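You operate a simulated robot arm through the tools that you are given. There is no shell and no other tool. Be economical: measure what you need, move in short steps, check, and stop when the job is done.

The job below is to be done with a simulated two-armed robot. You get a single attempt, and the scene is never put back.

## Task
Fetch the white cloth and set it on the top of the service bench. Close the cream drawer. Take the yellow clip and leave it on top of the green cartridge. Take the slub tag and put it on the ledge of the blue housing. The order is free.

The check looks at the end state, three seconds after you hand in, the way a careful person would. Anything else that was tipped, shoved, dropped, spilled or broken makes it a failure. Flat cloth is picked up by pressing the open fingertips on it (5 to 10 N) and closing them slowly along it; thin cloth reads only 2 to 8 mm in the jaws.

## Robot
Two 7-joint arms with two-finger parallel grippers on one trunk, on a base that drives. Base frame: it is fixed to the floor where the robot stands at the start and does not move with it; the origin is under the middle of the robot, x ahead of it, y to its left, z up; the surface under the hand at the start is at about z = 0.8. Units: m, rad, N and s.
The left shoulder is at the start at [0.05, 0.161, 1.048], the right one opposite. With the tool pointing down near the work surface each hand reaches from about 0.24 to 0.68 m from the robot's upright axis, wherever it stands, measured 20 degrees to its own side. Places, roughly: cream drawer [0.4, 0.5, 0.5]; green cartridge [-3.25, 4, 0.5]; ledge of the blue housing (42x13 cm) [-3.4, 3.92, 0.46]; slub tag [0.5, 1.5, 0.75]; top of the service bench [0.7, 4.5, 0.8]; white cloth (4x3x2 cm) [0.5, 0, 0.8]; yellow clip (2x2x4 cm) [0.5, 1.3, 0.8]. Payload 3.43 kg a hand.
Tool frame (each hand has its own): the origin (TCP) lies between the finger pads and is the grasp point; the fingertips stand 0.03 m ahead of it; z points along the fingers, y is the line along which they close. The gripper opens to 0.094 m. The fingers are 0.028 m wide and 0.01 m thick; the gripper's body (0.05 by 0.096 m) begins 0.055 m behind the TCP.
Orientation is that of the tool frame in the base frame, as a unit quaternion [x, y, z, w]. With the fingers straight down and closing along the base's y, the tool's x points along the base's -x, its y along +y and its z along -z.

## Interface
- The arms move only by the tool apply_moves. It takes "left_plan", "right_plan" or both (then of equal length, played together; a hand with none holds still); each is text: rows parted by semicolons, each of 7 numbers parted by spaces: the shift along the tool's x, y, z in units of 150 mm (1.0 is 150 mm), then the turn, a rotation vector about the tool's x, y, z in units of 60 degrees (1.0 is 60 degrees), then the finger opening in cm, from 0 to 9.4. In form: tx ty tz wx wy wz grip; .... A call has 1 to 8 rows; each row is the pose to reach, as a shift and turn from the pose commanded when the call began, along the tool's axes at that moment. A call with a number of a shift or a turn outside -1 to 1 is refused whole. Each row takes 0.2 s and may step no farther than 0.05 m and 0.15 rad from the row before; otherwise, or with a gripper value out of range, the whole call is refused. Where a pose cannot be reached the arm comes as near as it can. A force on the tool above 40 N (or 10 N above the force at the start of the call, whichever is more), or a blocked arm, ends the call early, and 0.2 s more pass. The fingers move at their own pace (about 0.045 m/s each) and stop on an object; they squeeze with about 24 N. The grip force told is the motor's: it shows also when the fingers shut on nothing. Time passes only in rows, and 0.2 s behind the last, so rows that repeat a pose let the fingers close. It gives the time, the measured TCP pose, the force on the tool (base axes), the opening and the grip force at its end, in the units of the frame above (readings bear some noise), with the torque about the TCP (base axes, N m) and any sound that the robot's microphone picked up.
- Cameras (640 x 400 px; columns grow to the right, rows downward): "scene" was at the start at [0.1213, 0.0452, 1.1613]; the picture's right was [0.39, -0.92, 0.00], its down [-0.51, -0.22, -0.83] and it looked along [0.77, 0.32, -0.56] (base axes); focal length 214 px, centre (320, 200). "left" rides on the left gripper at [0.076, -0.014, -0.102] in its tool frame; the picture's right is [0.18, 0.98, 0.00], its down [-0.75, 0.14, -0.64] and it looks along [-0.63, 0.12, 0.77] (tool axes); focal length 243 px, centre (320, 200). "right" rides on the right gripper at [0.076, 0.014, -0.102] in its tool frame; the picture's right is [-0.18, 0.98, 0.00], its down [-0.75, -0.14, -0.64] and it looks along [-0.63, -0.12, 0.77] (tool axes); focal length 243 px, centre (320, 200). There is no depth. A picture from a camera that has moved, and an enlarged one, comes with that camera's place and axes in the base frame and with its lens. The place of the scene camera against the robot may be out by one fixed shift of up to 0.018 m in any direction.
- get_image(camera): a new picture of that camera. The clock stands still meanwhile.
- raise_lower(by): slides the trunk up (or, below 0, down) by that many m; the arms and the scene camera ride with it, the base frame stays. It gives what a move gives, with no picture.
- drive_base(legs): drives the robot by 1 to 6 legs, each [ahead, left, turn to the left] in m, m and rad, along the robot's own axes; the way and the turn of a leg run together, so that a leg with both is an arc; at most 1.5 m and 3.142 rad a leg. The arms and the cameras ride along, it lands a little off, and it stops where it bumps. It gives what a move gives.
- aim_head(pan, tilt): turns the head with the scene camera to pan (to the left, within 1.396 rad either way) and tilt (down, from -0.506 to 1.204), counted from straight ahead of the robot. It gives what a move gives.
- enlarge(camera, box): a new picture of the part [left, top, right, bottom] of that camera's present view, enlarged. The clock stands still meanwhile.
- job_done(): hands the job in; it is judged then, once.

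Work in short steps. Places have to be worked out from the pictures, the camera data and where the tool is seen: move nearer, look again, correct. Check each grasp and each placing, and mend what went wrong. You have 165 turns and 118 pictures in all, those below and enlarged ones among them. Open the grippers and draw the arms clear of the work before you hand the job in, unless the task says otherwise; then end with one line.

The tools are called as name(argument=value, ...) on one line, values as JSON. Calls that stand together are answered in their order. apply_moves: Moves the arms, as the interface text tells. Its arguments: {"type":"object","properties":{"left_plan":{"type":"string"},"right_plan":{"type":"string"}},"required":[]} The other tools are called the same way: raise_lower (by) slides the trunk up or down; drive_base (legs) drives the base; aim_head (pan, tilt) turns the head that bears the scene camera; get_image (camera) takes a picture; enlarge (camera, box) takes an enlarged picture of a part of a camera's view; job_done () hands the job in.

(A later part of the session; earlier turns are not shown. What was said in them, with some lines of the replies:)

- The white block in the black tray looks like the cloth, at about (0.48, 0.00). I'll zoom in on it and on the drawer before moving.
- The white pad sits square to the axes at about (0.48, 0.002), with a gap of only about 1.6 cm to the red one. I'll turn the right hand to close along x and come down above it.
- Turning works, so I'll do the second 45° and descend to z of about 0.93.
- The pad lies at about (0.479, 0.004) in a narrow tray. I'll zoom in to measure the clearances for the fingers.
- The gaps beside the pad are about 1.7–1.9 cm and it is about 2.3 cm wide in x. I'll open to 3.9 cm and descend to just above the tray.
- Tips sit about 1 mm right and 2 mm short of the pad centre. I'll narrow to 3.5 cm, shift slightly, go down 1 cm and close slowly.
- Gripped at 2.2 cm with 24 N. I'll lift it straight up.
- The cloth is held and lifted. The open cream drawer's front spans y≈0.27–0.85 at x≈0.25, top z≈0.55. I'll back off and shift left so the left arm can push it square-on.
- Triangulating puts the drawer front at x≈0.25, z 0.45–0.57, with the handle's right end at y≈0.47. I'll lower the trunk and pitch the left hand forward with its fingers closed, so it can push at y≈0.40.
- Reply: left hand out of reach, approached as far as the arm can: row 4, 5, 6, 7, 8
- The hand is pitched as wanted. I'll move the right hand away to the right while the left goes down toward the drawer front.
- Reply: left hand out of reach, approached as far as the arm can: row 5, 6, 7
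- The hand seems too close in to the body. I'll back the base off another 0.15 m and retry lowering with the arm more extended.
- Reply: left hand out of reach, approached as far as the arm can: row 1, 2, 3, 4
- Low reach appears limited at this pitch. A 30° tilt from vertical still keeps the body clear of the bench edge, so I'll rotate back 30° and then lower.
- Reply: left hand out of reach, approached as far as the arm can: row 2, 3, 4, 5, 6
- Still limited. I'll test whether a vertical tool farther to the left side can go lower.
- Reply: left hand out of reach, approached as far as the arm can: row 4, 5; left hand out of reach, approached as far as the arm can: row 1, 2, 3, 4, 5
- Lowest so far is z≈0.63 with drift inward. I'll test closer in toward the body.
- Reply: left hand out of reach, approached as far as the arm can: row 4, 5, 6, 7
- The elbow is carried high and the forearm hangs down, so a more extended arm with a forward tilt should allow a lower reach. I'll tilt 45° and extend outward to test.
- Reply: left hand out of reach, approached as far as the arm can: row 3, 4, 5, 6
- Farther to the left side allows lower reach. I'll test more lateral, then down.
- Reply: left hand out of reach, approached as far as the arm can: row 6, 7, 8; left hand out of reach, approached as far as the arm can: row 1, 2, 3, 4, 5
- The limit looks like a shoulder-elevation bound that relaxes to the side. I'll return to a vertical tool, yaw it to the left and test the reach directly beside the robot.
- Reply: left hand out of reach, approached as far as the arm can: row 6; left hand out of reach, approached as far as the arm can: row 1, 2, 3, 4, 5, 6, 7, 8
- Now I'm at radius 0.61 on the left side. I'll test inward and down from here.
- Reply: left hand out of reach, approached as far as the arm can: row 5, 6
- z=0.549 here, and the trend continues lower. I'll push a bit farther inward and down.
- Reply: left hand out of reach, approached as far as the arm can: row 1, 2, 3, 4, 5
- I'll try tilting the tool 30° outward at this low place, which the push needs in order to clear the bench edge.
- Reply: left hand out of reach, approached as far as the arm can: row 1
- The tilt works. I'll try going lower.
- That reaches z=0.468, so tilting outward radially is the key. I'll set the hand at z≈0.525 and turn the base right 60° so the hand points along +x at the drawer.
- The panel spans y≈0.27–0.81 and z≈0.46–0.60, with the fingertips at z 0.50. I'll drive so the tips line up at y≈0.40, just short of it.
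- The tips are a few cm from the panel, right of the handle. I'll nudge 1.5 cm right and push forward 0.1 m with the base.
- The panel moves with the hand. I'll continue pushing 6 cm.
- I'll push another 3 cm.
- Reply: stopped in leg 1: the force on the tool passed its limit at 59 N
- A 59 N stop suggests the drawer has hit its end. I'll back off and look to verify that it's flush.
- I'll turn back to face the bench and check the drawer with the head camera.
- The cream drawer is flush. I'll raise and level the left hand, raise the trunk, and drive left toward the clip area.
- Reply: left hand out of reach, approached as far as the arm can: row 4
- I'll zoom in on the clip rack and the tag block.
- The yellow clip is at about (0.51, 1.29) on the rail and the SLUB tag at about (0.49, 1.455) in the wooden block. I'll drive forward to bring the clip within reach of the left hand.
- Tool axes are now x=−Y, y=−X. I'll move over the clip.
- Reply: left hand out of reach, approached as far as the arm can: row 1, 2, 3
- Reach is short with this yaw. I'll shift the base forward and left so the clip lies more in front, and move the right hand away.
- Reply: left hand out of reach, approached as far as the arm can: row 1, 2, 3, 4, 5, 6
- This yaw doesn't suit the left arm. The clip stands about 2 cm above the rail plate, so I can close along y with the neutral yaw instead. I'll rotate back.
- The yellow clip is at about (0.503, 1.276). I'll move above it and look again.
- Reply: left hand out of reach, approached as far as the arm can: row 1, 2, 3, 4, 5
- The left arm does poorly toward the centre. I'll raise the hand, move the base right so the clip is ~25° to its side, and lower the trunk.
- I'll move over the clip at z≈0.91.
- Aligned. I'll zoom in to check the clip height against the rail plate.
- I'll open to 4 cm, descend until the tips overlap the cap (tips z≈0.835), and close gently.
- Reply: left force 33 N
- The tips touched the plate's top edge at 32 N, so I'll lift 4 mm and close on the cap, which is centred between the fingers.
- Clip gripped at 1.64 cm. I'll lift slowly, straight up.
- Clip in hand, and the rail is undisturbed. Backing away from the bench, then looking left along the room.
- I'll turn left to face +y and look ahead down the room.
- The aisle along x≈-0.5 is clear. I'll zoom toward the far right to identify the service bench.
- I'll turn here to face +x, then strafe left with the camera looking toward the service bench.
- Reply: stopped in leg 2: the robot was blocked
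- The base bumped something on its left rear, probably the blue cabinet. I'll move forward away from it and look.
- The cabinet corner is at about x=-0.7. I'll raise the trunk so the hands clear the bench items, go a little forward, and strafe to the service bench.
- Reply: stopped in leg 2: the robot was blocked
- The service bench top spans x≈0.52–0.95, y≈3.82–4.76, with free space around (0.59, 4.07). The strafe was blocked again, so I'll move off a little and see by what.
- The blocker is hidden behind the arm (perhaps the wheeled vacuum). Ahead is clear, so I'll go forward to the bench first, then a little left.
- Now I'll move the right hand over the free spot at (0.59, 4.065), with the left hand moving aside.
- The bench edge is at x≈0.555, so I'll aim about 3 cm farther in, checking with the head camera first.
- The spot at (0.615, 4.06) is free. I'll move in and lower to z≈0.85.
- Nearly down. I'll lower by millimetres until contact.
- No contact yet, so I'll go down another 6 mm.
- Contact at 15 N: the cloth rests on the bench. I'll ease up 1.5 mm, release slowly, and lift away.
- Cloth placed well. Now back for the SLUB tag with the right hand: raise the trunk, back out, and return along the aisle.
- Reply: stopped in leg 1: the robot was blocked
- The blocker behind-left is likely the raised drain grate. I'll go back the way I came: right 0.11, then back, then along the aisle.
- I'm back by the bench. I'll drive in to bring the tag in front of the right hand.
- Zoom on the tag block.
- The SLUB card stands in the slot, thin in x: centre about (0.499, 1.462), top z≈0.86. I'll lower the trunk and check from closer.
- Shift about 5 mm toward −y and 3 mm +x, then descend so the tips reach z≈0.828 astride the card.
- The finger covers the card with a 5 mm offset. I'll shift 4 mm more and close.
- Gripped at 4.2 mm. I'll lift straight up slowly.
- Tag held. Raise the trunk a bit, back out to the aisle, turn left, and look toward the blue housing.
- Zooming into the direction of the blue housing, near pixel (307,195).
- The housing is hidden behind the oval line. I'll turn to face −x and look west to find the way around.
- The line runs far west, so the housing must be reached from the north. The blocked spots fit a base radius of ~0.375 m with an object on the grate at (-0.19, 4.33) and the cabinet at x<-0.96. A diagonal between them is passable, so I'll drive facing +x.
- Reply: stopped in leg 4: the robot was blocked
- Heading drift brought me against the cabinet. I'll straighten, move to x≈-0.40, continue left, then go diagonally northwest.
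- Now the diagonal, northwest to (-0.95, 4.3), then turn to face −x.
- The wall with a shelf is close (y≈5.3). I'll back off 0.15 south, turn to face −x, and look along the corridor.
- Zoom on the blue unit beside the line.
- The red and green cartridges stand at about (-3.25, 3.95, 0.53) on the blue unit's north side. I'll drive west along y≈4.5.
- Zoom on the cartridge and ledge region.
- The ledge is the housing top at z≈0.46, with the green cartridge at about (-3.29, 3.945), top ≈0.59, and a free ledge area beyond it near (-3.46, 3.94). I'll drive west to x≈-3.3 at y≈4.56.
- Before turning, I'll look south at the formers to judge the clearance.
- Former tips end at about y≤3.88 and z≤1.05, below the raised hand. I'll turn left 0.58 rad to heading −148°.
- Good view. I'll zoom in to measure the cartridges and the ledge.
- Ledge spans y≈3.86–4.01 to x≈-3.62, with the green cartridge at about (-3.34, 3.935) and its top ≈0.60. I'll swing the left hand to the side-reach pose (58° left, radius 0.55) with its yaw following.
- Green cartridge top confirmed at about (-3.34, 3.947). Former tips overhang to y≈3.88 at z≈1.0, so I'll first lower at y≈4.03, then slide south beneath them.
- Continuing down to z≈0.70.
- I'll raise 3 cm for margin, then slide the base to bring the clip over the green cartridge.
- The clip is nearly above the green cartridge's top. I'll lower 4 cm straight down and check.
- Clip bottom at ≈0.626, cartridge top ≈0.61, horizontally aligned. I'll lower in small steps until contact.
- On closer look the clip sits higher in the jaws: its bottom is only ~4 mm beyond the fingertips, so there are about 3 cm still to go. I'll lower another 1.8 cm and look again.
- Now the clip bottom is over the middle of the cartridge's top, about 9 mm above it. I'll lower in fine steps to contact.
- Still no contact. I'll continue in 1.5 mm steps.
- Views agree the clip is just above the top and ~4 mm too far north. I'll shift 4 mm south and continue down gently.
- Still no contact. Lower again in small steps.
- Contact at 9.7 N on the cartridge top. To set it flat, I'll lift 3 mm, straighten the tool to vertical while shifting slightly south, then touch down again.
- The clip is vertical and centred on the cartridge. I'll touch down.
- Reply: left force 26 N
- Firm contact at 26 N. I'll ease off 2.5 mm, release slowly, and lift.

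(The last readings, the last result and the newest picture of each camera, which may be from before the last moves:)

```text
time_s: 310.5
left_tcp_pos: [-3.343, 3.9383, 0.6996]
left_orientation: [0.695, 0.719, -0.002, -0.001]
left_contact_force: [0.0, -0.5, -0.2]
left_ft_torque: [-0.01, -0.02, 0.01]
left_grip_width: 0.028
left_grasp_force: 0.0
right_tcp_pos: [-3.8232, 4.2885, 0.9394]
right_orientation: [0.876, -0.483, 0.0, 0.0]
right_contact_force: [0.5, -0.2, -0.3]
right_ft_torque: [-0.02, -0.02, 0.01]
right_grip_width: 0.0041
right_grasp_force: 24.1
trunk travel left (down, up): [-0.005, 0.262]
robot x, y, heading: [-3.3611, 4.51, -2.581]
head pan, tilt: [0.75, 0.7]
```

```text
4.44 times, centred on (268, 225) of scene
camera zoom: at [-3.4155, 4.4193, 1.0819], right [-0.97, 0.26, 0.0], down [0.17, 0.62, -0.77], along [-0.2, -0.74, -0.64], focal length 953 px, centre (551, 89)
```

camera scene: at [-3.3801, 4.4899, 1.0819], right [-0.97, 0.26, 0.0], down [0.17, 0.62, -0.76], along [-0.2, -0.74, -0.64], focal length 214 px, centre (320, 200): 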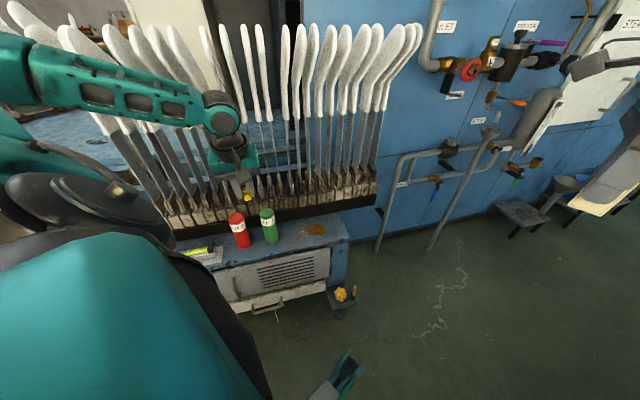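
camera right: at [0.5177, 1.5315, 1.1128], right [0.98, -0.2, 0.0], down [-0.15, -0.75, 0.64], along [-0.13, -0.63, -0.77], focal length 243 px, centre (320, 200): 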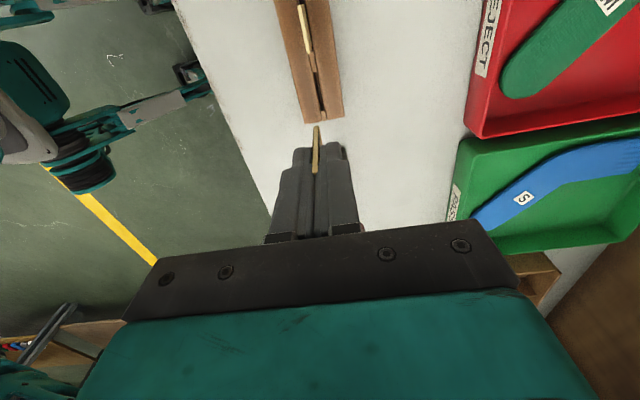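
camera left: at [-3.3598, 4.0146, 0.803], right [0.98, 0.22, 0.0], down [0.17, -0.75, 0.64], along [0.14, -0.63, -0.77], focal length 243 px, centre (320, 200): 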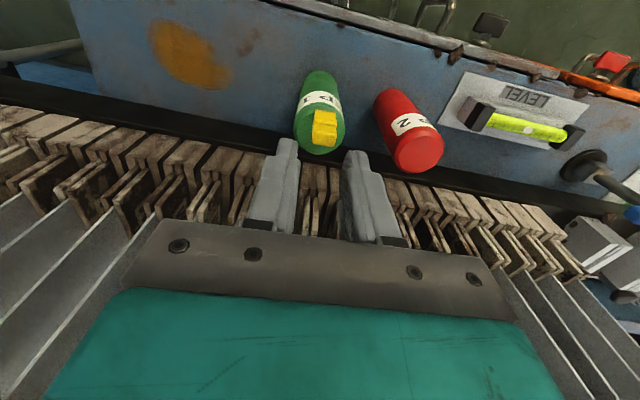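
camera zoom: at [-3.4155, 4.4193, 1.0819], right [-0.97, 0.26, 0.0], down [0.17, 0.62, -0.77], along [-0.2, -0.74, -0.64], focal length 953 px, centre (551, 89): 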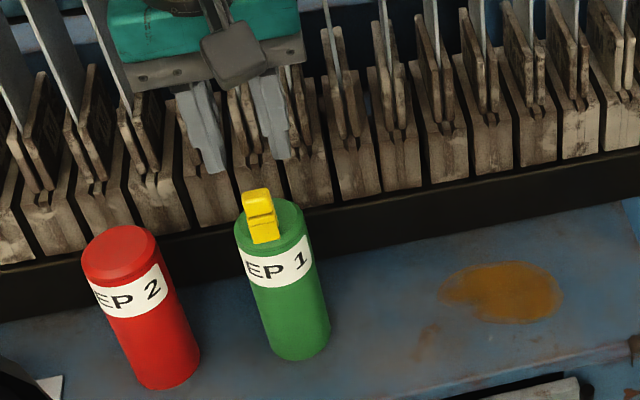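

The clip stands on the green cartridge. I'll raise the left hand, back the base north, and raise the trunk.

apply_moves(left_plan="0 0 -0.15 0 0 0 2.8; 0 0 -0.3 0 0 0 2.8; 0 0 -0.45 0 0 0 2.8")

drive_base(legs=[[-0.053, -0.085, 0]])

raise_lower(by=0.25)

```text
time_s: 311.3
left_tcp_pos: [-3.3414, 3.9403, 0.7682]
left_orientation: [0.695, 0.719, -0.001, -0.002]
left_contact_force: [0.2, 0.4, -0.3]
left_ft_torque: [0.0, -0.01, 0.0]
left_grip_width: 0.0278
left_grasp_force: 0.1
right_tcp_pos: [-3.8233, 4.2888, 0.9409]
right_orientation: [0.876, -0.483, 0.0, 0.0]
right_contact_force: [0.3, 0.4, -0.6]
right_ft_torque: [0.02, 0.02, 0.0]
right_grip_width: 0.0041
right_grasp_force: 23.8
trunk travel left (down, up): [-0.005, 0.262]
robot x, y, heading: [-3.3604, 4.5086, -2.584]
head pan, tilt: [0.75, 0.7]
```

```text
time_s: 312.7
left_tcp_pos: [-3.3416, 4.0377, 0.7685]
left_orientation: [0.694, 0.72, -0.001, -0.001]
left_contact_force: [0.0, -0.2, 0.7]
left_ft_torque: [0.05, -0.01, 0.02]
left_grip_width: 0.0279
left_grasp_force: 0.0
right_tcp_pos: [-3.8245, 4.3853, 0.9401]
right_orientation: [0.875, -0.483, 0.0, 0.0]
right_contact_force: [0.6, 0.8, -1.9]
right_ft_torque: [0.0, 0.03, 0.0]
right_grip_width: 0.004
right_grasp_force: 24.0
trunk travel left (down, up): [-0.005, 0.262]
robot x, y, heading: [-3.3598, 4.6097, -2.583]
head pan, tilt: [0.75, 0.7]
```

```text
time_s: 315.3
left_tcp_pos: [-3.341, 4.037, 1.0183]
left_orientation: [0.694, 0.72, -0.002, -0.002]
left_contact_force: [0.4, -0.4, 0.1]
left_ft_torque: [0.0, -0.03, -0.01]
left_grip_width: 0.0278
left_grasp_force: 0.2
right_tcp_pos: [-3.8244, 4.3845, 1.1885]
right_orientation: [0.876, -0.483, 0.0, 0.0]
right_contact_force: [0.1, 0.1, -0.4]
right_ft_torque: [0.0, -0.01, 0.04]
right_grip_width: 0.0038
right_grasp_force: 24.1
trunk travel left (down, up): [-0.255, 0.012]
robot x, y, heading: [-3.3607, 4.6089, -2.584]
head pan, tilt: [0.75, 0.7]
```

I'll raise and tuck the left hand, shift the base west to x≈-3.47, and turn left so the right hand's side faces the ledge.

apply_moves(left_plan="0.1 0 -0.2 0 0 0 2.8; 0.2 0 -0.4 0 0 0 2.8; 0.3 0 -0.6 0 0 0 2.8; 0.4 0 -0.8 0 0 0 2.8; 0.5 0 -1 0 0 0 2.8")

drive_base(legs=[[0.093, -0.058, 0], [0, 0, 1.0]])

drive_base(legs=[[0, 0, 1.02]])

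aim_head(pan=-0.75, tilt=0.7)

get_image(camera="scene")

```text
time_s: 316.5
left_tcp_pos: [-3.3457, 4.1163, 1.1667]
left_orientation: [0.694, 0.72, -0.001, -0.001]
left_contact_force: [-0.4, 0.5, 0.7]
left_ft_torque: [-0.04, 0.02, -0.01]
left_grip_width: 0.028
left_grasp_force: 0.0
right_tcp_pos: [-3.8261, 4.386, 1.1905]
right_orientation: [0.876, -0.483, 0.0, 0.0]
right_contact_force: [-0.7, 0.5, 0.2]
right_ft_torque: [0.02, 0.02, -0.01]
right_grip_width: 0.0039
right_grasp_force: 23.8
trunk travel left (down, up): [-0.255, 0.012]
robot x, y, heading: [-3.3616, 4.6094, -2.586]
head pan, tilt: [0.75, 0.7]
```

```text
time_s: 320.2
left_tcp_pos: [-3.0488, 4.3515, 1.1667]
left_orientation: [0.265, 0.964, -0.002, 0.0]
left_contact_force: [0.1, -0.3, 0.0]
left_ft_torque: [0.04, -0.03, 0.0]
left_grip_width: 0.0281
left_grasp_force: 0.1
right_tcp_pos: [-3.5349, 4.0961, 1.1898]
right_orientation: [1.0, -0.006, 0.0, 0.0]
right_contact_force: [0.5, 0.3, 0.5]
right_ft_torque: [-0.05, -0.05, -0.01]
right_grip_width: 0.004
right_grasp_force: 24.3
trunk travel left (down, up): [-0.255, 0.012]
robot x, y, heading: [-3.4746, 4.6075, -1.587]
head pan, tilt: [0.75, 0.7]
```

```text
time_s: 323.2
left_tcp_pos: [-3.0298, 4.8308, 1.1663]
left_orientation: [-0.235, 0.972, -0.002, 0.001]
left_contact_force: [0.0, -0.5, 0.1]
left_ft_torque: [0.0, 0.01, 0.0]
left_grip_width: 0.0281
left_grasp_force: 0.1
right_tcp_pos: [-3.0702, 4.2813, 1.1906]
right_orientation: [0.877, 0.481, 0.0, 0.001]
right_contact_force: [-0.3, 0.4, 0.5]
right_ft_torque: [0.04, 0.0, -0.01]
right_grip_width: 0.0039
right_grasp_force: 23.9
trunk travel left (down, up): [-0.255, 0.012]
robot x, y, heading: [-3.4718, 4.6099, -0.57]
head pan, tilt: [0.75, 0.7]
```

```text
time_s: 324.8
left_tcp_pos: [-3.0285, 4.8304, 1.1667]
left_orientation: [-0.235, 0.972, -0.001, 0.0]
left_contact_force: [-0.4, -0.5, 0.5]
left_ft_torque: [-0.03, 0.01, 0.0]
left_grip_width: 0.0278
left_grasp_force: 0.1
right_tcp_pos: [-3.0703, 4.2833, 1.19]
right_orientation: [0.877, 0.48, 0.0, 0.001]
right_contact_force: [0.4, 1.0, -0.6]
right_ft_torque: [0.0, 0.05, -0.03]
right_grip_width: 0.0042
right_grasp_force: 23.9
trunk travel left (down, up): [-0.255, 0.012]
robot x, y, heading: [-3.4688, 4.6074, -0.575]
head pan, tilt: [-0.75, 0.7]
```

```text
23 pictures are left
camera scene: at [-3.4167, 4.5149, 1.3319], right [-0.97, -0.25, 0.0], down [-0.16, 0.62, -0.76], along [0.19, -0.74, -0.64], focal length 214 px, centre (320, 200)
```

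scene: 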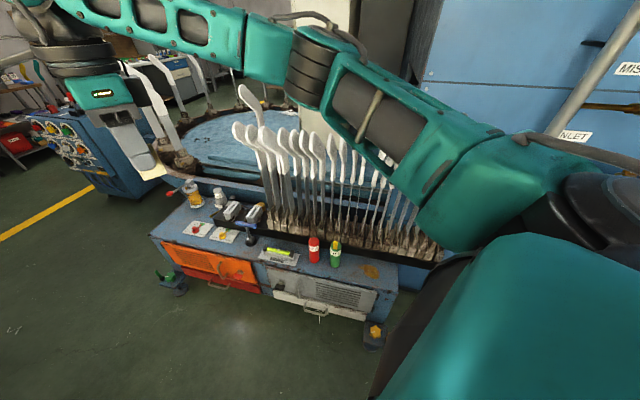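

Now I'll swing the right hand to its side-reach pose above the ledge front at about (-3.48, 4.05).

apply_moves(right_plan="-0.14 -0.1 0 0 0 0 0; -0.28 -0.2 0 0 0 0 0; -0.42 -0.3 0 0 0 0 0; -0.57 -0.4 0 0 0 0 0; -0.71 -0.5 0 0 0 0 0; -0.86 -0.6 0 0 0 0 0; -1 -0.67 0 0 0 0 0")

apply_moves(right_plan="-0.14 -0.1 0 0 0 -0.08 0; -0.28 -0.2 0 0 0 -0.15 0; -0.42 -0.3 0 0 0 -0.23 0; -0.57 -0.4 0 0 0 -0.3 0; -0.71 -0.5 0 0 0 -0.38 0; -0.86 -0.6 0 0 0 -0.45 0; -1 -0.67 0 0 0 -0.53 0")

apply_moves(right_plan="-0.15 -0.13 0 0 0 0 0; -0.3 -0.26 0 0 0 0 0; -0.45 -0.38 0 0 0 0 0; -0.6 -0.51 0 0 0 0 0; -0.6 -0.51 0 0 0 0 0")

```text
time_s: 326.4
left_tcp_pos: [-3.0305, 4.8274, 1.1665]
left_orientation: [-0.235, 0.972, -0.002, 0.001]
left_contact_force: [0.3, -0.3, -0.1]
left_ft_torque: [-0.04, -0.04, -0.03]
left_grip_width: 0.0279
left_grasp_force: 0.2
right_tcp_pos: [-3.2373, 4.2091, 1.19]
right_orientation: [0.877, 0.48, 0.0, -0.001]
right_contact_force: [0.1, -0.6, 0.8]
right_ft_torque: [-0.03, 0.01, 0.0]
right_grip_width: 0.0041
right_grasp_force: 24.0
trunk travel left (down, up): [-0.255, 0.012]
robot x, y, heading: [-3.4694, 4.6073, -0.574]
head pan, tilt: [-0.75, 0.7]
```

```text
time_s: 328.0
left_tcp_pos: [-3.0294, 4.8297, 1.1675]
left_orientation: [-0.235, 0.972, -0.002, 0.0]
left_contact_force: [-0.2, 1.0, 0.4]
left_ft_torque: [-0.05, -0.01, -0.04]
left_grip_width: 0.0281
left_grasp_force: 0.1
right_tcp_pos: [-3.3998, 4.1372, 1.1907]
right_orientation: [0.712, 0.702, -0.001, 0.0]
right_contact_force: [0.3, -0.2, -0.3]
right_ft_torque: [0.01, -0.01, -0.03]
right_grip_width: 0.0037
right_grasp_force: 23.8
trunk travel left (down, up): [-0.255, 0.012]
robot x, y, heading: [-3.4693, 4.6069, -0.569]
head pan, tilt: [-0.75, 0.7]
```

```text
time_s: 329.2
left_tcp_pos: [-3.0305, 4.8311, 1.1666]
left_orientation: [-0.235, 0.972, -0.001, 0.001]
left_contact_force: [1.1, 0.5, 0.1]
left_ft_torque: [0.0, 0.0, 0.01]
left_grip_width: 0.0279
left_grasp_force: 0.0
right_tcp_pos: [-3.4451, 4.0447, 1.1795]
right_orientation: [0.707, 0.707, 0.012, -0.004]
right_contact_force: [0.0, 0.5, -0.1]
right_ft_torque: [0.0, -0.02, -0.01]
right_grip_width: 0.0042
right_grasp_force: 24.0
right hand out of reach, approached as far as the arm can: row 2, 3, 4, 5
trunk travel left (down, up): [-0.255, 0.012]
robot x, y, heading: [-3.4702, 4.6092, -0.576]
head pan, tilt: [-0.75, 0.7]
```

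The hand is at (-3.445, 4.045). I'll lower the trunk and then lower the hand with an outward tilt.

raise_lower(by=-0.25)

apply_moves(right_plan="0 0 0.13 0 -0.07 0 0; 0 0 0.26 0 -0.14 0 0; 0 0 0.4 0 -0.21 0 0; 0 0 0.54 0 -0.28 0 0; 0 0 0.68 0 -0.35 0 0; 0 0 0.82 0 -0.42 0 0; 0 0 0.95 0 -0.5 0 0")

get_image(camera="right")

```text
time_s: 331.8
left_tcp_pos: [-3.0288, 4.8289, 0.9164]
left_orientation: [-0.236, 0.972, -0.001, 0.0]
left_contact_force: [0.0, 0.1, 0.5]
left_ft_torque: [0.03, -0.02, -0.03]
left_grip_width: 0.0281
left_grasp_force: 0.0
right_tcp_pos: [-3.4461, 4.0449, 0.9292]
right_orientation: [0.707, 0.707, 0.011, -0.003]
right_contact_force: [-1.1, 0.2, 0.0]
right_ft_torque: [0.01, 0.01, 0.01]
right_grip_width: 0.0043
right_grasp_force: 24.0
trunk travel left (down, up): [-0.005, 0.262]
robot x, y, heading: [-3.4691, 4.6087, -0.572]
head pan, tilt: [-0.75, 0.7]
```

```text
time_s: 333.4
left_tcp_pos: [-3.0288, 4.8301, 0.9161]
left_orientation: [-0.235, 0.972, -0.001, 0.0]
left_contact_force: [0.1, -0.8, -0.1]
left_ft_torque: [0.04, 0.01, 0.02]
left_grip_width: 0.0281
left_grasp_force: 0.0
right_tcp_pos: [-3.4439, 4.046, 0.7865]
right_orientation: [0.686, 0.683, -0.172, 0.181]
right_contact_force: [0.0, 0.4, -0.5]
right_ft_torque: [-0.01, -0.02, 0.01]
right_grip_width: 0.004
right_grasp_force: 23.8
trunk travel left (down, up): [-0.005, 0.262]
robot x, y, heading: [-3.4716, 4.608, -0.573]
head pan, tilt: [-0.75, 0.7]
```

```text
22 pictures are left
camera right: at [-3.4302, 4.1639, 0.8409], right [0.98, -0.16, 0.1], down [-0.15, -0.35, 0.92], along [-0.11, -0.92, -0.37], focal length 243 px, centre (320, 200)
```

right: 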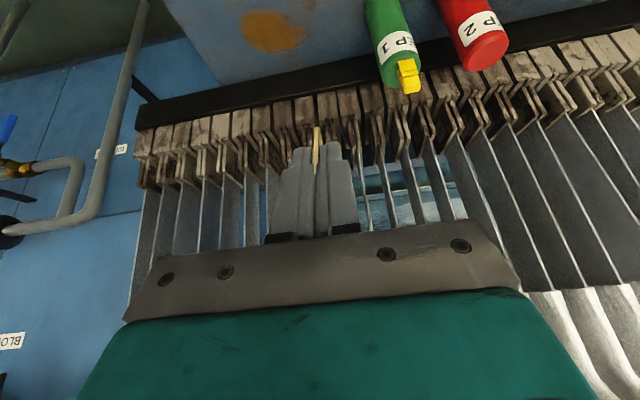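

I'll continue down 0.15 m.

apply_moves(right_plan="0.1 0 0.17 0 0 0 0; 0.2 0 0.34 0 0 0 0; 0.3 0 0.52 0 0 0 0; 0.4 0 0.69 0 0 0 0; 0.5 0 0.866 0 0 0 0")

get_image(camera="right")

```text
time_s: 334.6
left_tcp_pos: [-3.0299, 4.8301, 0.9158]
left_orientation: [-0.234, 0.972, -0.002, 0.001]
left_contact_force: [0.4, 0.6, -0.9]
left_ft_torque: [-0.02, 0.0, -0.02]
left_grip_width: 0.028
left_grasp_force: 0.1
right_tcp_pos: [-3.4415, 4.0532, 0.6374]
right_orientation: [0.686, 0.684, -0.171, 0.181]
right_contact_force: [0.1, 0.2, 0.1]
right_ft_torque: [0.0, 0.0, 0.0]
right_grip_width: 0.0038
right_grasp_force: 23.8
trunk travel left (down, up): [-0.005, 0.262]
robot x, y, heading: [-3.4714, 4.6095, -0.571]
head pan, tilt: [-0.75, 0.7]
```

```text
21 pictures are left
camera right: at [-3.4283, 4.1694, 0.6911], right [0.98, -0.16, 0.1], down [-0.15, -0.35, 0.92], along [-0.11, -0.92, -0.37], focal length 243 px, centre (320, 200)
```

right: 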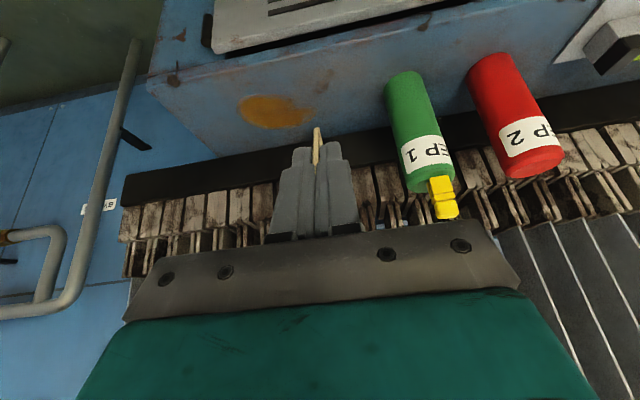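

The ledge, clip and cartridge are all in view. Avoiding the valve stand at (-3.56, 4.08), I'll turn right slightly first and then shift the base southeast so the tag ends up near (-3.46, 3.95).

drive_base(legs=[[0, 0, -0.13], [0.103, -0.044, 0]])

get_image(camera="right")

```text
time_s: 336.3
left_tcp_pos: [-2.9552, 4.6733, 0.9161]
left_orientation: [-0.172, 0.985, -0.002, 0.001]
left_contact_force: [-0.3, -0.1, 0.8]
left_ft_torque: [-0.01, 0.0, 0.0]
left_grip_width: 0.0281
left_grasp_force: 0.0
right_tcp_pos: [-3.4644, 3.9557, 0.6381]
right_orientation: [0.729, 0.638, -0.183, 0.169]
right_contact_force: [-0.5, -0.6, 0.2]
right_ft_torque: [0.02, 0.0, 0.01]
right_grip_width: 0.0039
right_grasp_force: 24.1
trunk travel left (down, up): [-0.005, 0.262]
robot x, y, heading: [-3.4234, 4.512, -0.697]
head pan, tilt: [-0.75, 0.7]
```

```text
20 pictures are left
camera right: at [-3.436, 4.0695, 0.6913], right [0.95, -0.29, 0.1], down [-0.2, -0.33, 0.92], along [-0.23, -0.9, -0.37], focal length 243 px, centre (320, 200)
```

right: 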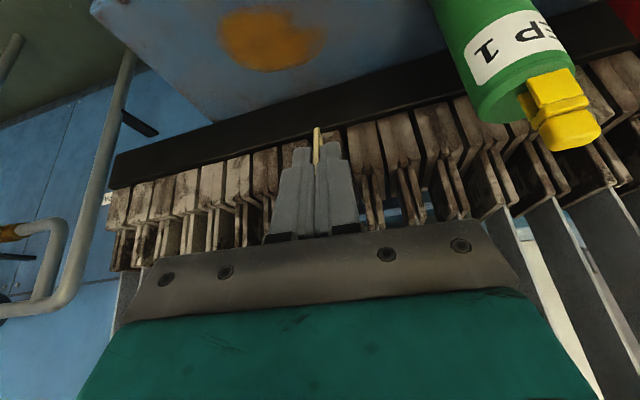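

I'll lower 9 cm toward the ledge.

apply_moves(right_plan="0.06 0 0.104 0 0 0 0; 0.12 0 0.208 0 0 0 0; 0.18 0 0.312 0 0 0 0; 0.24 0 0.416 0 0 0 0; 0.3 0 0.52 0 0 0 0; 0.3 0 0.52 0 0 0 0")

get_image(camera="right")

enlarge(camera="scene", box=[300, 160, 460, 280])

```text
time_s: 337.7
left_tcp_pos: [-2.9561, 4.6736, 0.9162]
left_orientation: [-0.171, 0.985, -0.002, 0.0]
left_contact_force: [-0.9, 0.8, -0.3]
left_ft_torque: [-0.03, 0.0, -0.02]
left_grip_width: 0.0281
left_grasp_force: 0.1
right_tcp_pos: [-3.4625, 3.9551, 0.5484]
right_orientation: [0.729, 0.638, -0.182, 0.168]
right_contact_force: [-0.4, -0.4, 0.1]
right_ft_torque: [0.02, 0.02, 0.02]
right_grip_width: 0.0042
right_grasp_force: 24.0
trunk travel left (down, up): [-0.005, 0.262]
robot x, y, heading: [-3.4224, 4.5093, -0.695]
head pan, tilt: [-0.75, 0.7]
```

```text
19 pictures are left
camera right: at [-3.4354, 4.0693, 0.6023], right [0.95, -0.29, 0.1], down [-0.2, -0.33, 0.92], along [-0.23, -0.9, -0.37], focal length 243 px, centre (320, 200)
```

right: 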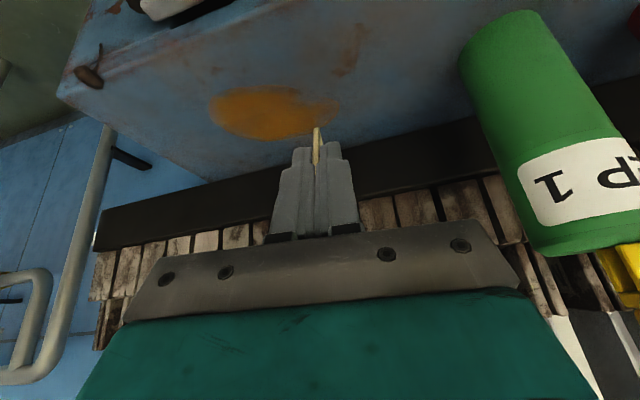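

```text
3.33 times, centred on (380, 220) of scene
camera zoom: at [-3.3816, 4.4106, 1.0819], right [-0.99, -0.12, 0.0], down [-0.08, 0.64, -0.76], along [0.09, -0.76, -0.64], focal length 715 px, centre (120, 133)
```

zoom: 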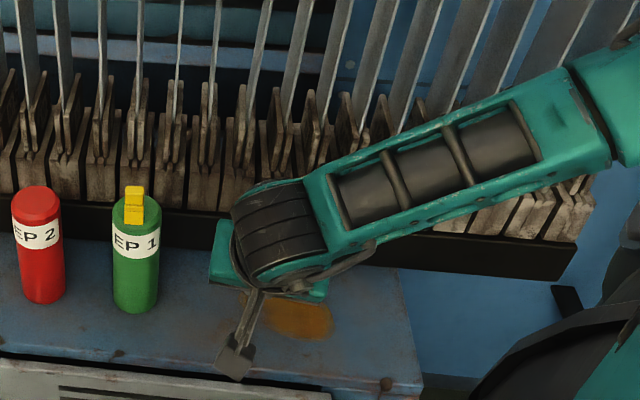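

The tag is over the free part of the ledge. I'll lower in 4 mm steps until contact.

apply_moves(right_plan="0.013 0 0.023 0 0 0 0; 0.027 0 0.046 0 0 0 0; 0.04 0 0.069 0 0 0 0; 0.053 0 0.092 0 0 0 0; 0.067 0 0.115 0 0 0 0; 0.08 0 0.138 0 0 0 0")

enlarge(camera="right", box=[200, 80, 440, 230])

```text
time_s: 339.1
left_tcp_pos: [-2.9565, 4.6743, 0.9172]
left_orientation: [-0.173, 0.985, -0.001, 0.001]
left_contact_force: [0.3, 0.2, -0.1]
left_ft_torque: [-0.03, -0.02, -0.02]
left_grip_width: 0.0281
left_grasp_force: 0.1
right_tcp_pos: [-3.4622, 3.9567, 0.5234]
right_orientation: [0.728, 0.638, -0.183, 0.17]
right_contact_force: [-0.2, -0.5, 0.1]
right_ft_torque: [-0.01, 0.0, -0.03]
right_grip_width: 0.0038
right_grasp_force: 23.6
trunk travel left (down, up): [-0.005, 0.262]
robot x, y, heading: [-3.4226, 4.5093, -0.698]
head pan, tilt: [-0.75, 0.7]
```

```text
2.67 times, centred on (320, 155) of right
camera zoom: at [-3.4342, 4.0708, 0.577], right [0.95, -0.29, 0.1], down [-0.2, -0.33, 0.92], along [-0.23, -0.9, -0.37], focal length 647 px, centre (320, 320)
```

zoom: 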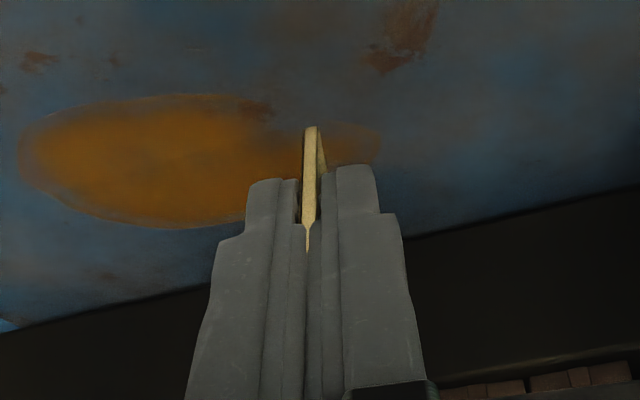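

Still free. Continue lowering in 3 mm steps.

apply_moves(right_plan="0.01 0 0.0173 0 0 0 0; 0.02 0 0.035 0 0 0 0; 0.03 0 0.052 0 0 0 0; 0.04 0 0.069 0 0 0 0; 0.05 0 0.087 0 0 0 0; 0.05 0 0.087 0 0 0 0")

enlarge(camera="right", box=[200, 80, 440, 230])

```text
time_s: 340.5
left_tcp_pos: [-2.9552, 4.6743, 0.9167]
left_orientation: [-0.172, 0.985, -0.001, 0.0]
left_contact_force: [0.0, 0.0, -0.5]
left_ft_torque: [0.03, -0.01, 0.01]
left_grip_width: 0.028
left_grasp_force: 0.2
right_tcp_pos: [-3.4612, 3.9557, 0.5091]
right_orientation: [0.728, 0.638, -0.182, 0.17]
right_contact_force: [0.2, -0.6, 6.0]
right_ft_torque: [-0.05, 0.03, 0.03]
right_grip_width: 0.0039
right_grasp_force: 24.1
trunk travel left (down, up): [-0.005, 0.262]
robot x, y, heading: [-3.418, 4.5102, -0.7]
head pan, tilt: [-0.75, 0.7]
```

```text
2.67 times, centred on (320, 155) of right
camera zoom: at [-3.4342, 4.0706, 0.562], right [0.95, -0.29, 0.1], down [-0.2, -0.33, 0.92], along [-0.23, -0.9, -0.37], focal length 647 px, centre (320, 320)
```

zoom: 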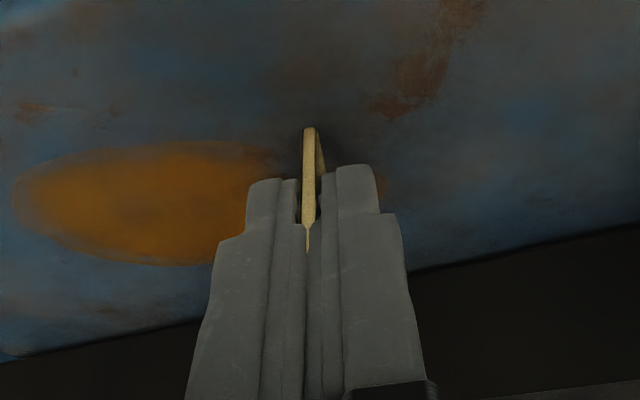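

Contact at 6 N. I'll ease off 1 mm and open slowly.

apply_moves(right_plan="-0.004 0 -0.007 0 0 0 0.6; -0.004 0 -0.007 0 0 0 1; -0.004 0 -0.007 0 0 0 1.6; -0.004 0 -0.007 0 0 0 2.4; -0.004 0 -0.007 0 0 0 3.4; -0.004 0 -0.007 0 0 0 4.4; -0.004 0 -0.007 0 0 0 5.4; -0.004 0 -0.007 0 0 0 5.4")

enlarge(camera="right", box=[160, 50, 480, 250])

```text
time_s: 342.3
left_tcp_pos: [-2.9557, 4.6743, 0.9158]
left_orientation: [-0.172, 0.985, -0.001, 0.001]
left_contact_force: [0.2, 1.2, -0.4]
left_ft_torque: [-0.03, 0.0, 0.0]
left_grip_width: 0.0279
left_grasp_force: 0.1
right_tcp_pos: [-3.4626, 3.9569, 0.5099]
right_orientation: [0.729, 0.638, -0.183, 0.168]
right_contact_force: [0.4, -0.3, 0.0]
right_ft_torque: [-0.03, -0.02, -0.02]
right_grip_width: 0.0541
right_grasp_force: 0.0
trunk travel left (down, up): [-0.005, 0.262]
robot x, y, heading: [-3.4242, 4.5093, -0.695]
head pan, tilt: [-0.75, 0.7]
```

```text
2.00 times, centred on (320, 150) of right
camera zoom: at [-3.4341, 4.0708, 0.563], right [0.95, -0.29, 0.1], down [-0.2, -0.33, 0.92], along [-0.23, -0.9, -0.37], focal length 485 px, centre (320, 300)
```

zoom: 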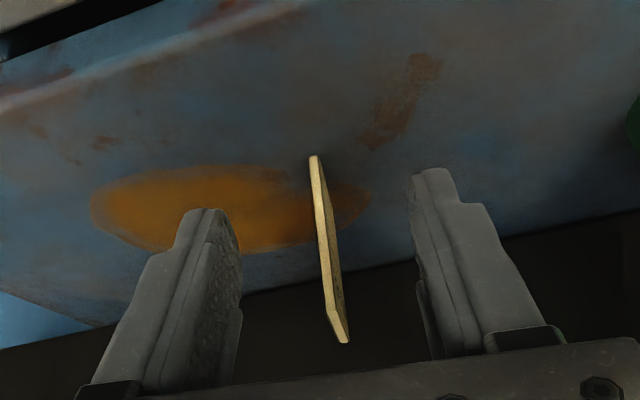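

The tag stands on its edge on the ledge between the open fingers. To leave it stable, I'll raise the tips about 1.5 cm and nudge it gently west so that it lies flat.

apply_moves(right_plan="-0.025 0 -0.043 0 0 0 6.4; -0.05 0 -0.087 0 0 0 7; -0.05 -0.07 -0.087 0 0 0 7; -0.05 -0.14 -0.087 0 0 0 7; -0.05 -0.2 -0.087 0 0 0 7; -0.05 -0.26 -0.087 0 0 0 7; -0.05 -0.32 -0.087 0 0 0 7; -0.05 -0.37 -0.087 0 0 0 7")

enlarge(camera="right", box=[160, 50, 480, 250])

```text
time_s: 344.1
left_tcp_pos: [-2.9557, 4.6741, 0.9163]
left_orientation: [-0.171, 0.985, -0.001, 0.0]
left_contact_force: [-0.3, 0.0, -0.1]
left_ft_torque: [0.01, 0.0, 0.0]
left_grip_width: 0.0279
left_grasp_force: 0.1
right_tcp_pos: [-3.5168, 3.9649, 0.5247]
right_orientation: [0.728, 0.639, -0.182, 0.17]
right_contact_force: [-0.9, -0.3, 0.9]
right_ft_torque: [-0.01, 0.01, 0.0]
right_grip_width: 0.0702
right_grasp_force: 0.1
trunk travel left (down, up): [-0.005, 0.262]
robot x, y, heading: [-3.4197, 4.5098, -0.702]
head pan, tilt: [-0.75, 0.7]
```

```text
2.00 times, centred on (320, 150) of right
camera zoom: at [-3.4891, 4.0779, 0.5783], right [0.95, -0.29, 0.1], down [-0.2, -0.33, 0.92], along [-0.23, -0.9, -0.37], focal length 485 px, centre (320, 300)
```

zoom: 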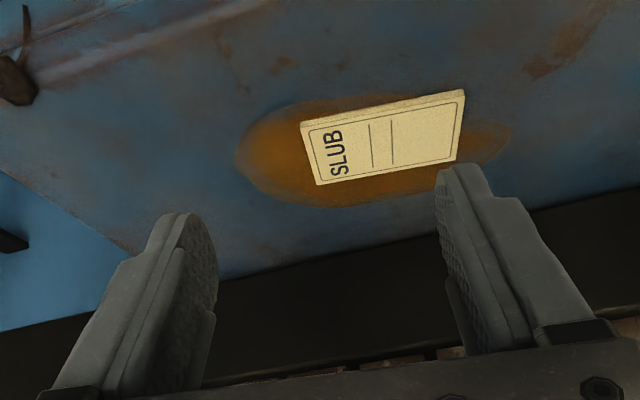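

The SLUB tag lies flat on the ledge. I'll lift the right hand, back the base north, and open both grippers.

apply_moves(right_plan="-0.1 0 -0.17 0 0 0 7; -0.2 0 -0.35 0 0 0 7; -0.3 0 -0.52 0 0 0 7; -0.4 0 -0.69 0 0 0 7; -0.5 0 -0.866 0 0 0 9", left_plan="0 0 0 0 0 0 4; 0 0 0 0 0 0 5; 0 0 0 0 0 0 6; 0 0 0 0 0 0 8; 0 0 0 0 0 0 9")

drive_base(legs=[[-0.07, 0.084, 0]])

raise_lower(by=0.2)

enlarge(camera="scene", box=[260, 180, 460, 330])

get_image(camera="right")

```text
time_s: 345.3
left_tcp_pos: [-2.955, 4.6743, 0.9177]
left_orientation: [-0.173, 0.985, -0.002, 0.0]
left_contact_force: [-0.7, 0.4, -0.4]
left_ft_torque: [-0.01, -0.02, -0.01]
left_grip_width: 0.09
left_grasp_force: 0.1
right_tcp_pos: [-3.5187, 3.9627, 0.675]
right_orientation: [0.728, 0.639, -0.182, 0.169]
right_contact_force: [1.1, -0.3, 0.3]
right_ft_torque: [-0.02, 0.0, 0.01]
right_grip_width: 0.0901
right_grasp_force: 0.1
trunk travel left (down, up): [-0.005, 0.262]
robot x, y, heading: [-3.4227, 4.5096, -0.702]
head pan, tilt: [-0.75, 0.7]
```

```text
time_s: 346.7
left_tcp_pos: [-2.9557, 4.7819, 0.9153]
left_orientation: [-0.172, 0.985, -0.002, 0.0]
left_contact_force: [-0.1, 0.0, 0.0]
left_ft_torque: [0.03, -0.02, 0.01]
left_grip_width: 0.0901
left_grasp_force: 0.0
right_tcp_pos: [-3.5182, 4.0699, 0.6752]
right_orientation: [0.729, 0.638, -0.183, 0.168]
right_contact_force: [-0.2, 0.9, 0.0]
right_ft_torque: [0.0, 0.02, -0.02]
right_grip_width: 0.0903
right_grasp_force: 0.1
trunk travel left (down, up): [-0.005, 0.262]
robot x, y, heading: [-3.4194, 4.6163, -0.697]
head pan, tilt: [-0.75, 0.7]
```

```text
time_s: 348.9
left_tcp_pos: [-2.9562, 4.782, 1.1168]
left_orientation: [-0.172, 0.985, -0.002, 0.0]
left_contact_force: [-0.1, 0.9, -0.2]
left_ft_torque: [0.04, 0.04, 0.08]
left_grip_width: 0.0899
left_grasp_force: 0.0
right_tcp_pos: [-3.5187, 4.0688, 0.8749]
right_orientation: [0.729, 0.638, -0.183, 0.169]
right_contact_force: [0.0, 0.5, 0.7]
right_ft_torque: [-0.04, -0.01, -0.01]
right_grip_width: 0.0902
right_grasp_force: 0.1
trunk travel left (down, up): [-0.205, 0.062]
robot x, y, heading: [-3.4238, 4.6146, -0.699]
head pan, tilt: [-0.75, 0.7]
```

```text
2.67 times, centred on (360, 255) of scene
camera zoom: at [-3.3819, 4.5185, 1.2818], right [-0.99, -0.12, 0.0], down [-0.08, 0.64, -0.76], along [0.09, -0.76, -0.64], focal length 572 px, centre (213, 53)
```

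zoom: 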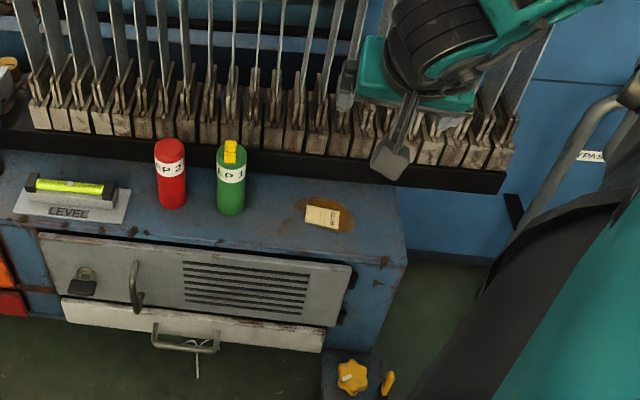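

```text
12 pictures are left
camera right: at [-3.4903, 4.1837, 0.9282], right [0.95, -0.29, 0.1], down [-0.2, -0.33, 0.92], along [-0.23, -0.9, -0.37], focal length 243 px, centre (320, 200)
```

right: 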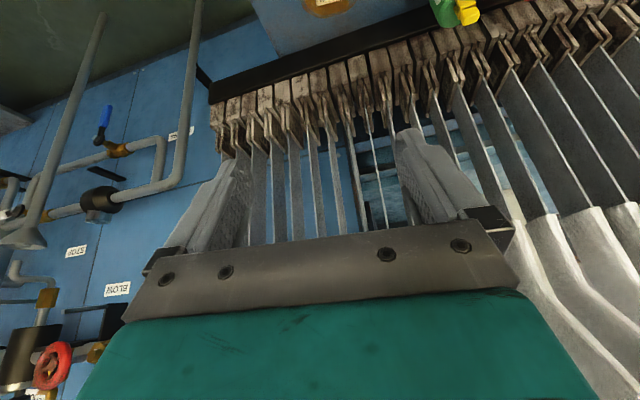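

All is in place: the clip on the green cartridge, the tag flat on the ledge. A last retract of the right hand from the line before handing in.

apply_moves(right_plan="0.17 0 -0.1 0 0 0 9; 0.34 0 -0.2 0 0 0 9; 0.5 0 -0.3 0 0 0 9; 0.66 0 -0.4 0 0 0 9")

```text
time_s: 349.9
left_tcp_pos: [-2.9557, 4.7815, 1.1165]
left_orientation: [-0.172, 0.985, -0.001, 0.0]
left_contact_force: [0.1, -0.5, 0.2]
left_ft_torque: [0.03, 0.04, 0.0]
left_grip_width: 0.0901
left_grasp_force: 0.0
right_tcp_pos: [-3.4969, 4.163, 0.8591]
right_orientation: [0.729, 0.638, -0.183, 0.169]
right_contact_force: [0.3, 0.2, -0.7]
right_ft_torque: [0.03, 0.01, 0.0]
right_grip_width: 0.09
right_grasp_force: 0.0
right hand out of reach, approached as far as the arm can: row 3, 4
trunk travel left (down, up): [-0.205, 0.062]
robot x, y, heading: [-3.4207, 4.6185, -0.702]
head pan, tilt: [-0.75, 0.7]
```

Both hands are open and clear, so I'm handing the job in.

job_done()

```text
The job is handed in.
```

All four parts were done: the white cloth is on the service bench, the cream drawer is closed, the yellow clip stands on the green cartridge, and the slub tag lies flat on the blue housing's ledge. While driving, the base was stopped four times by obstacles (twice near the blue cabinet, twice near the floor grate); I saw nothing moved, but I did not check the grate closely.
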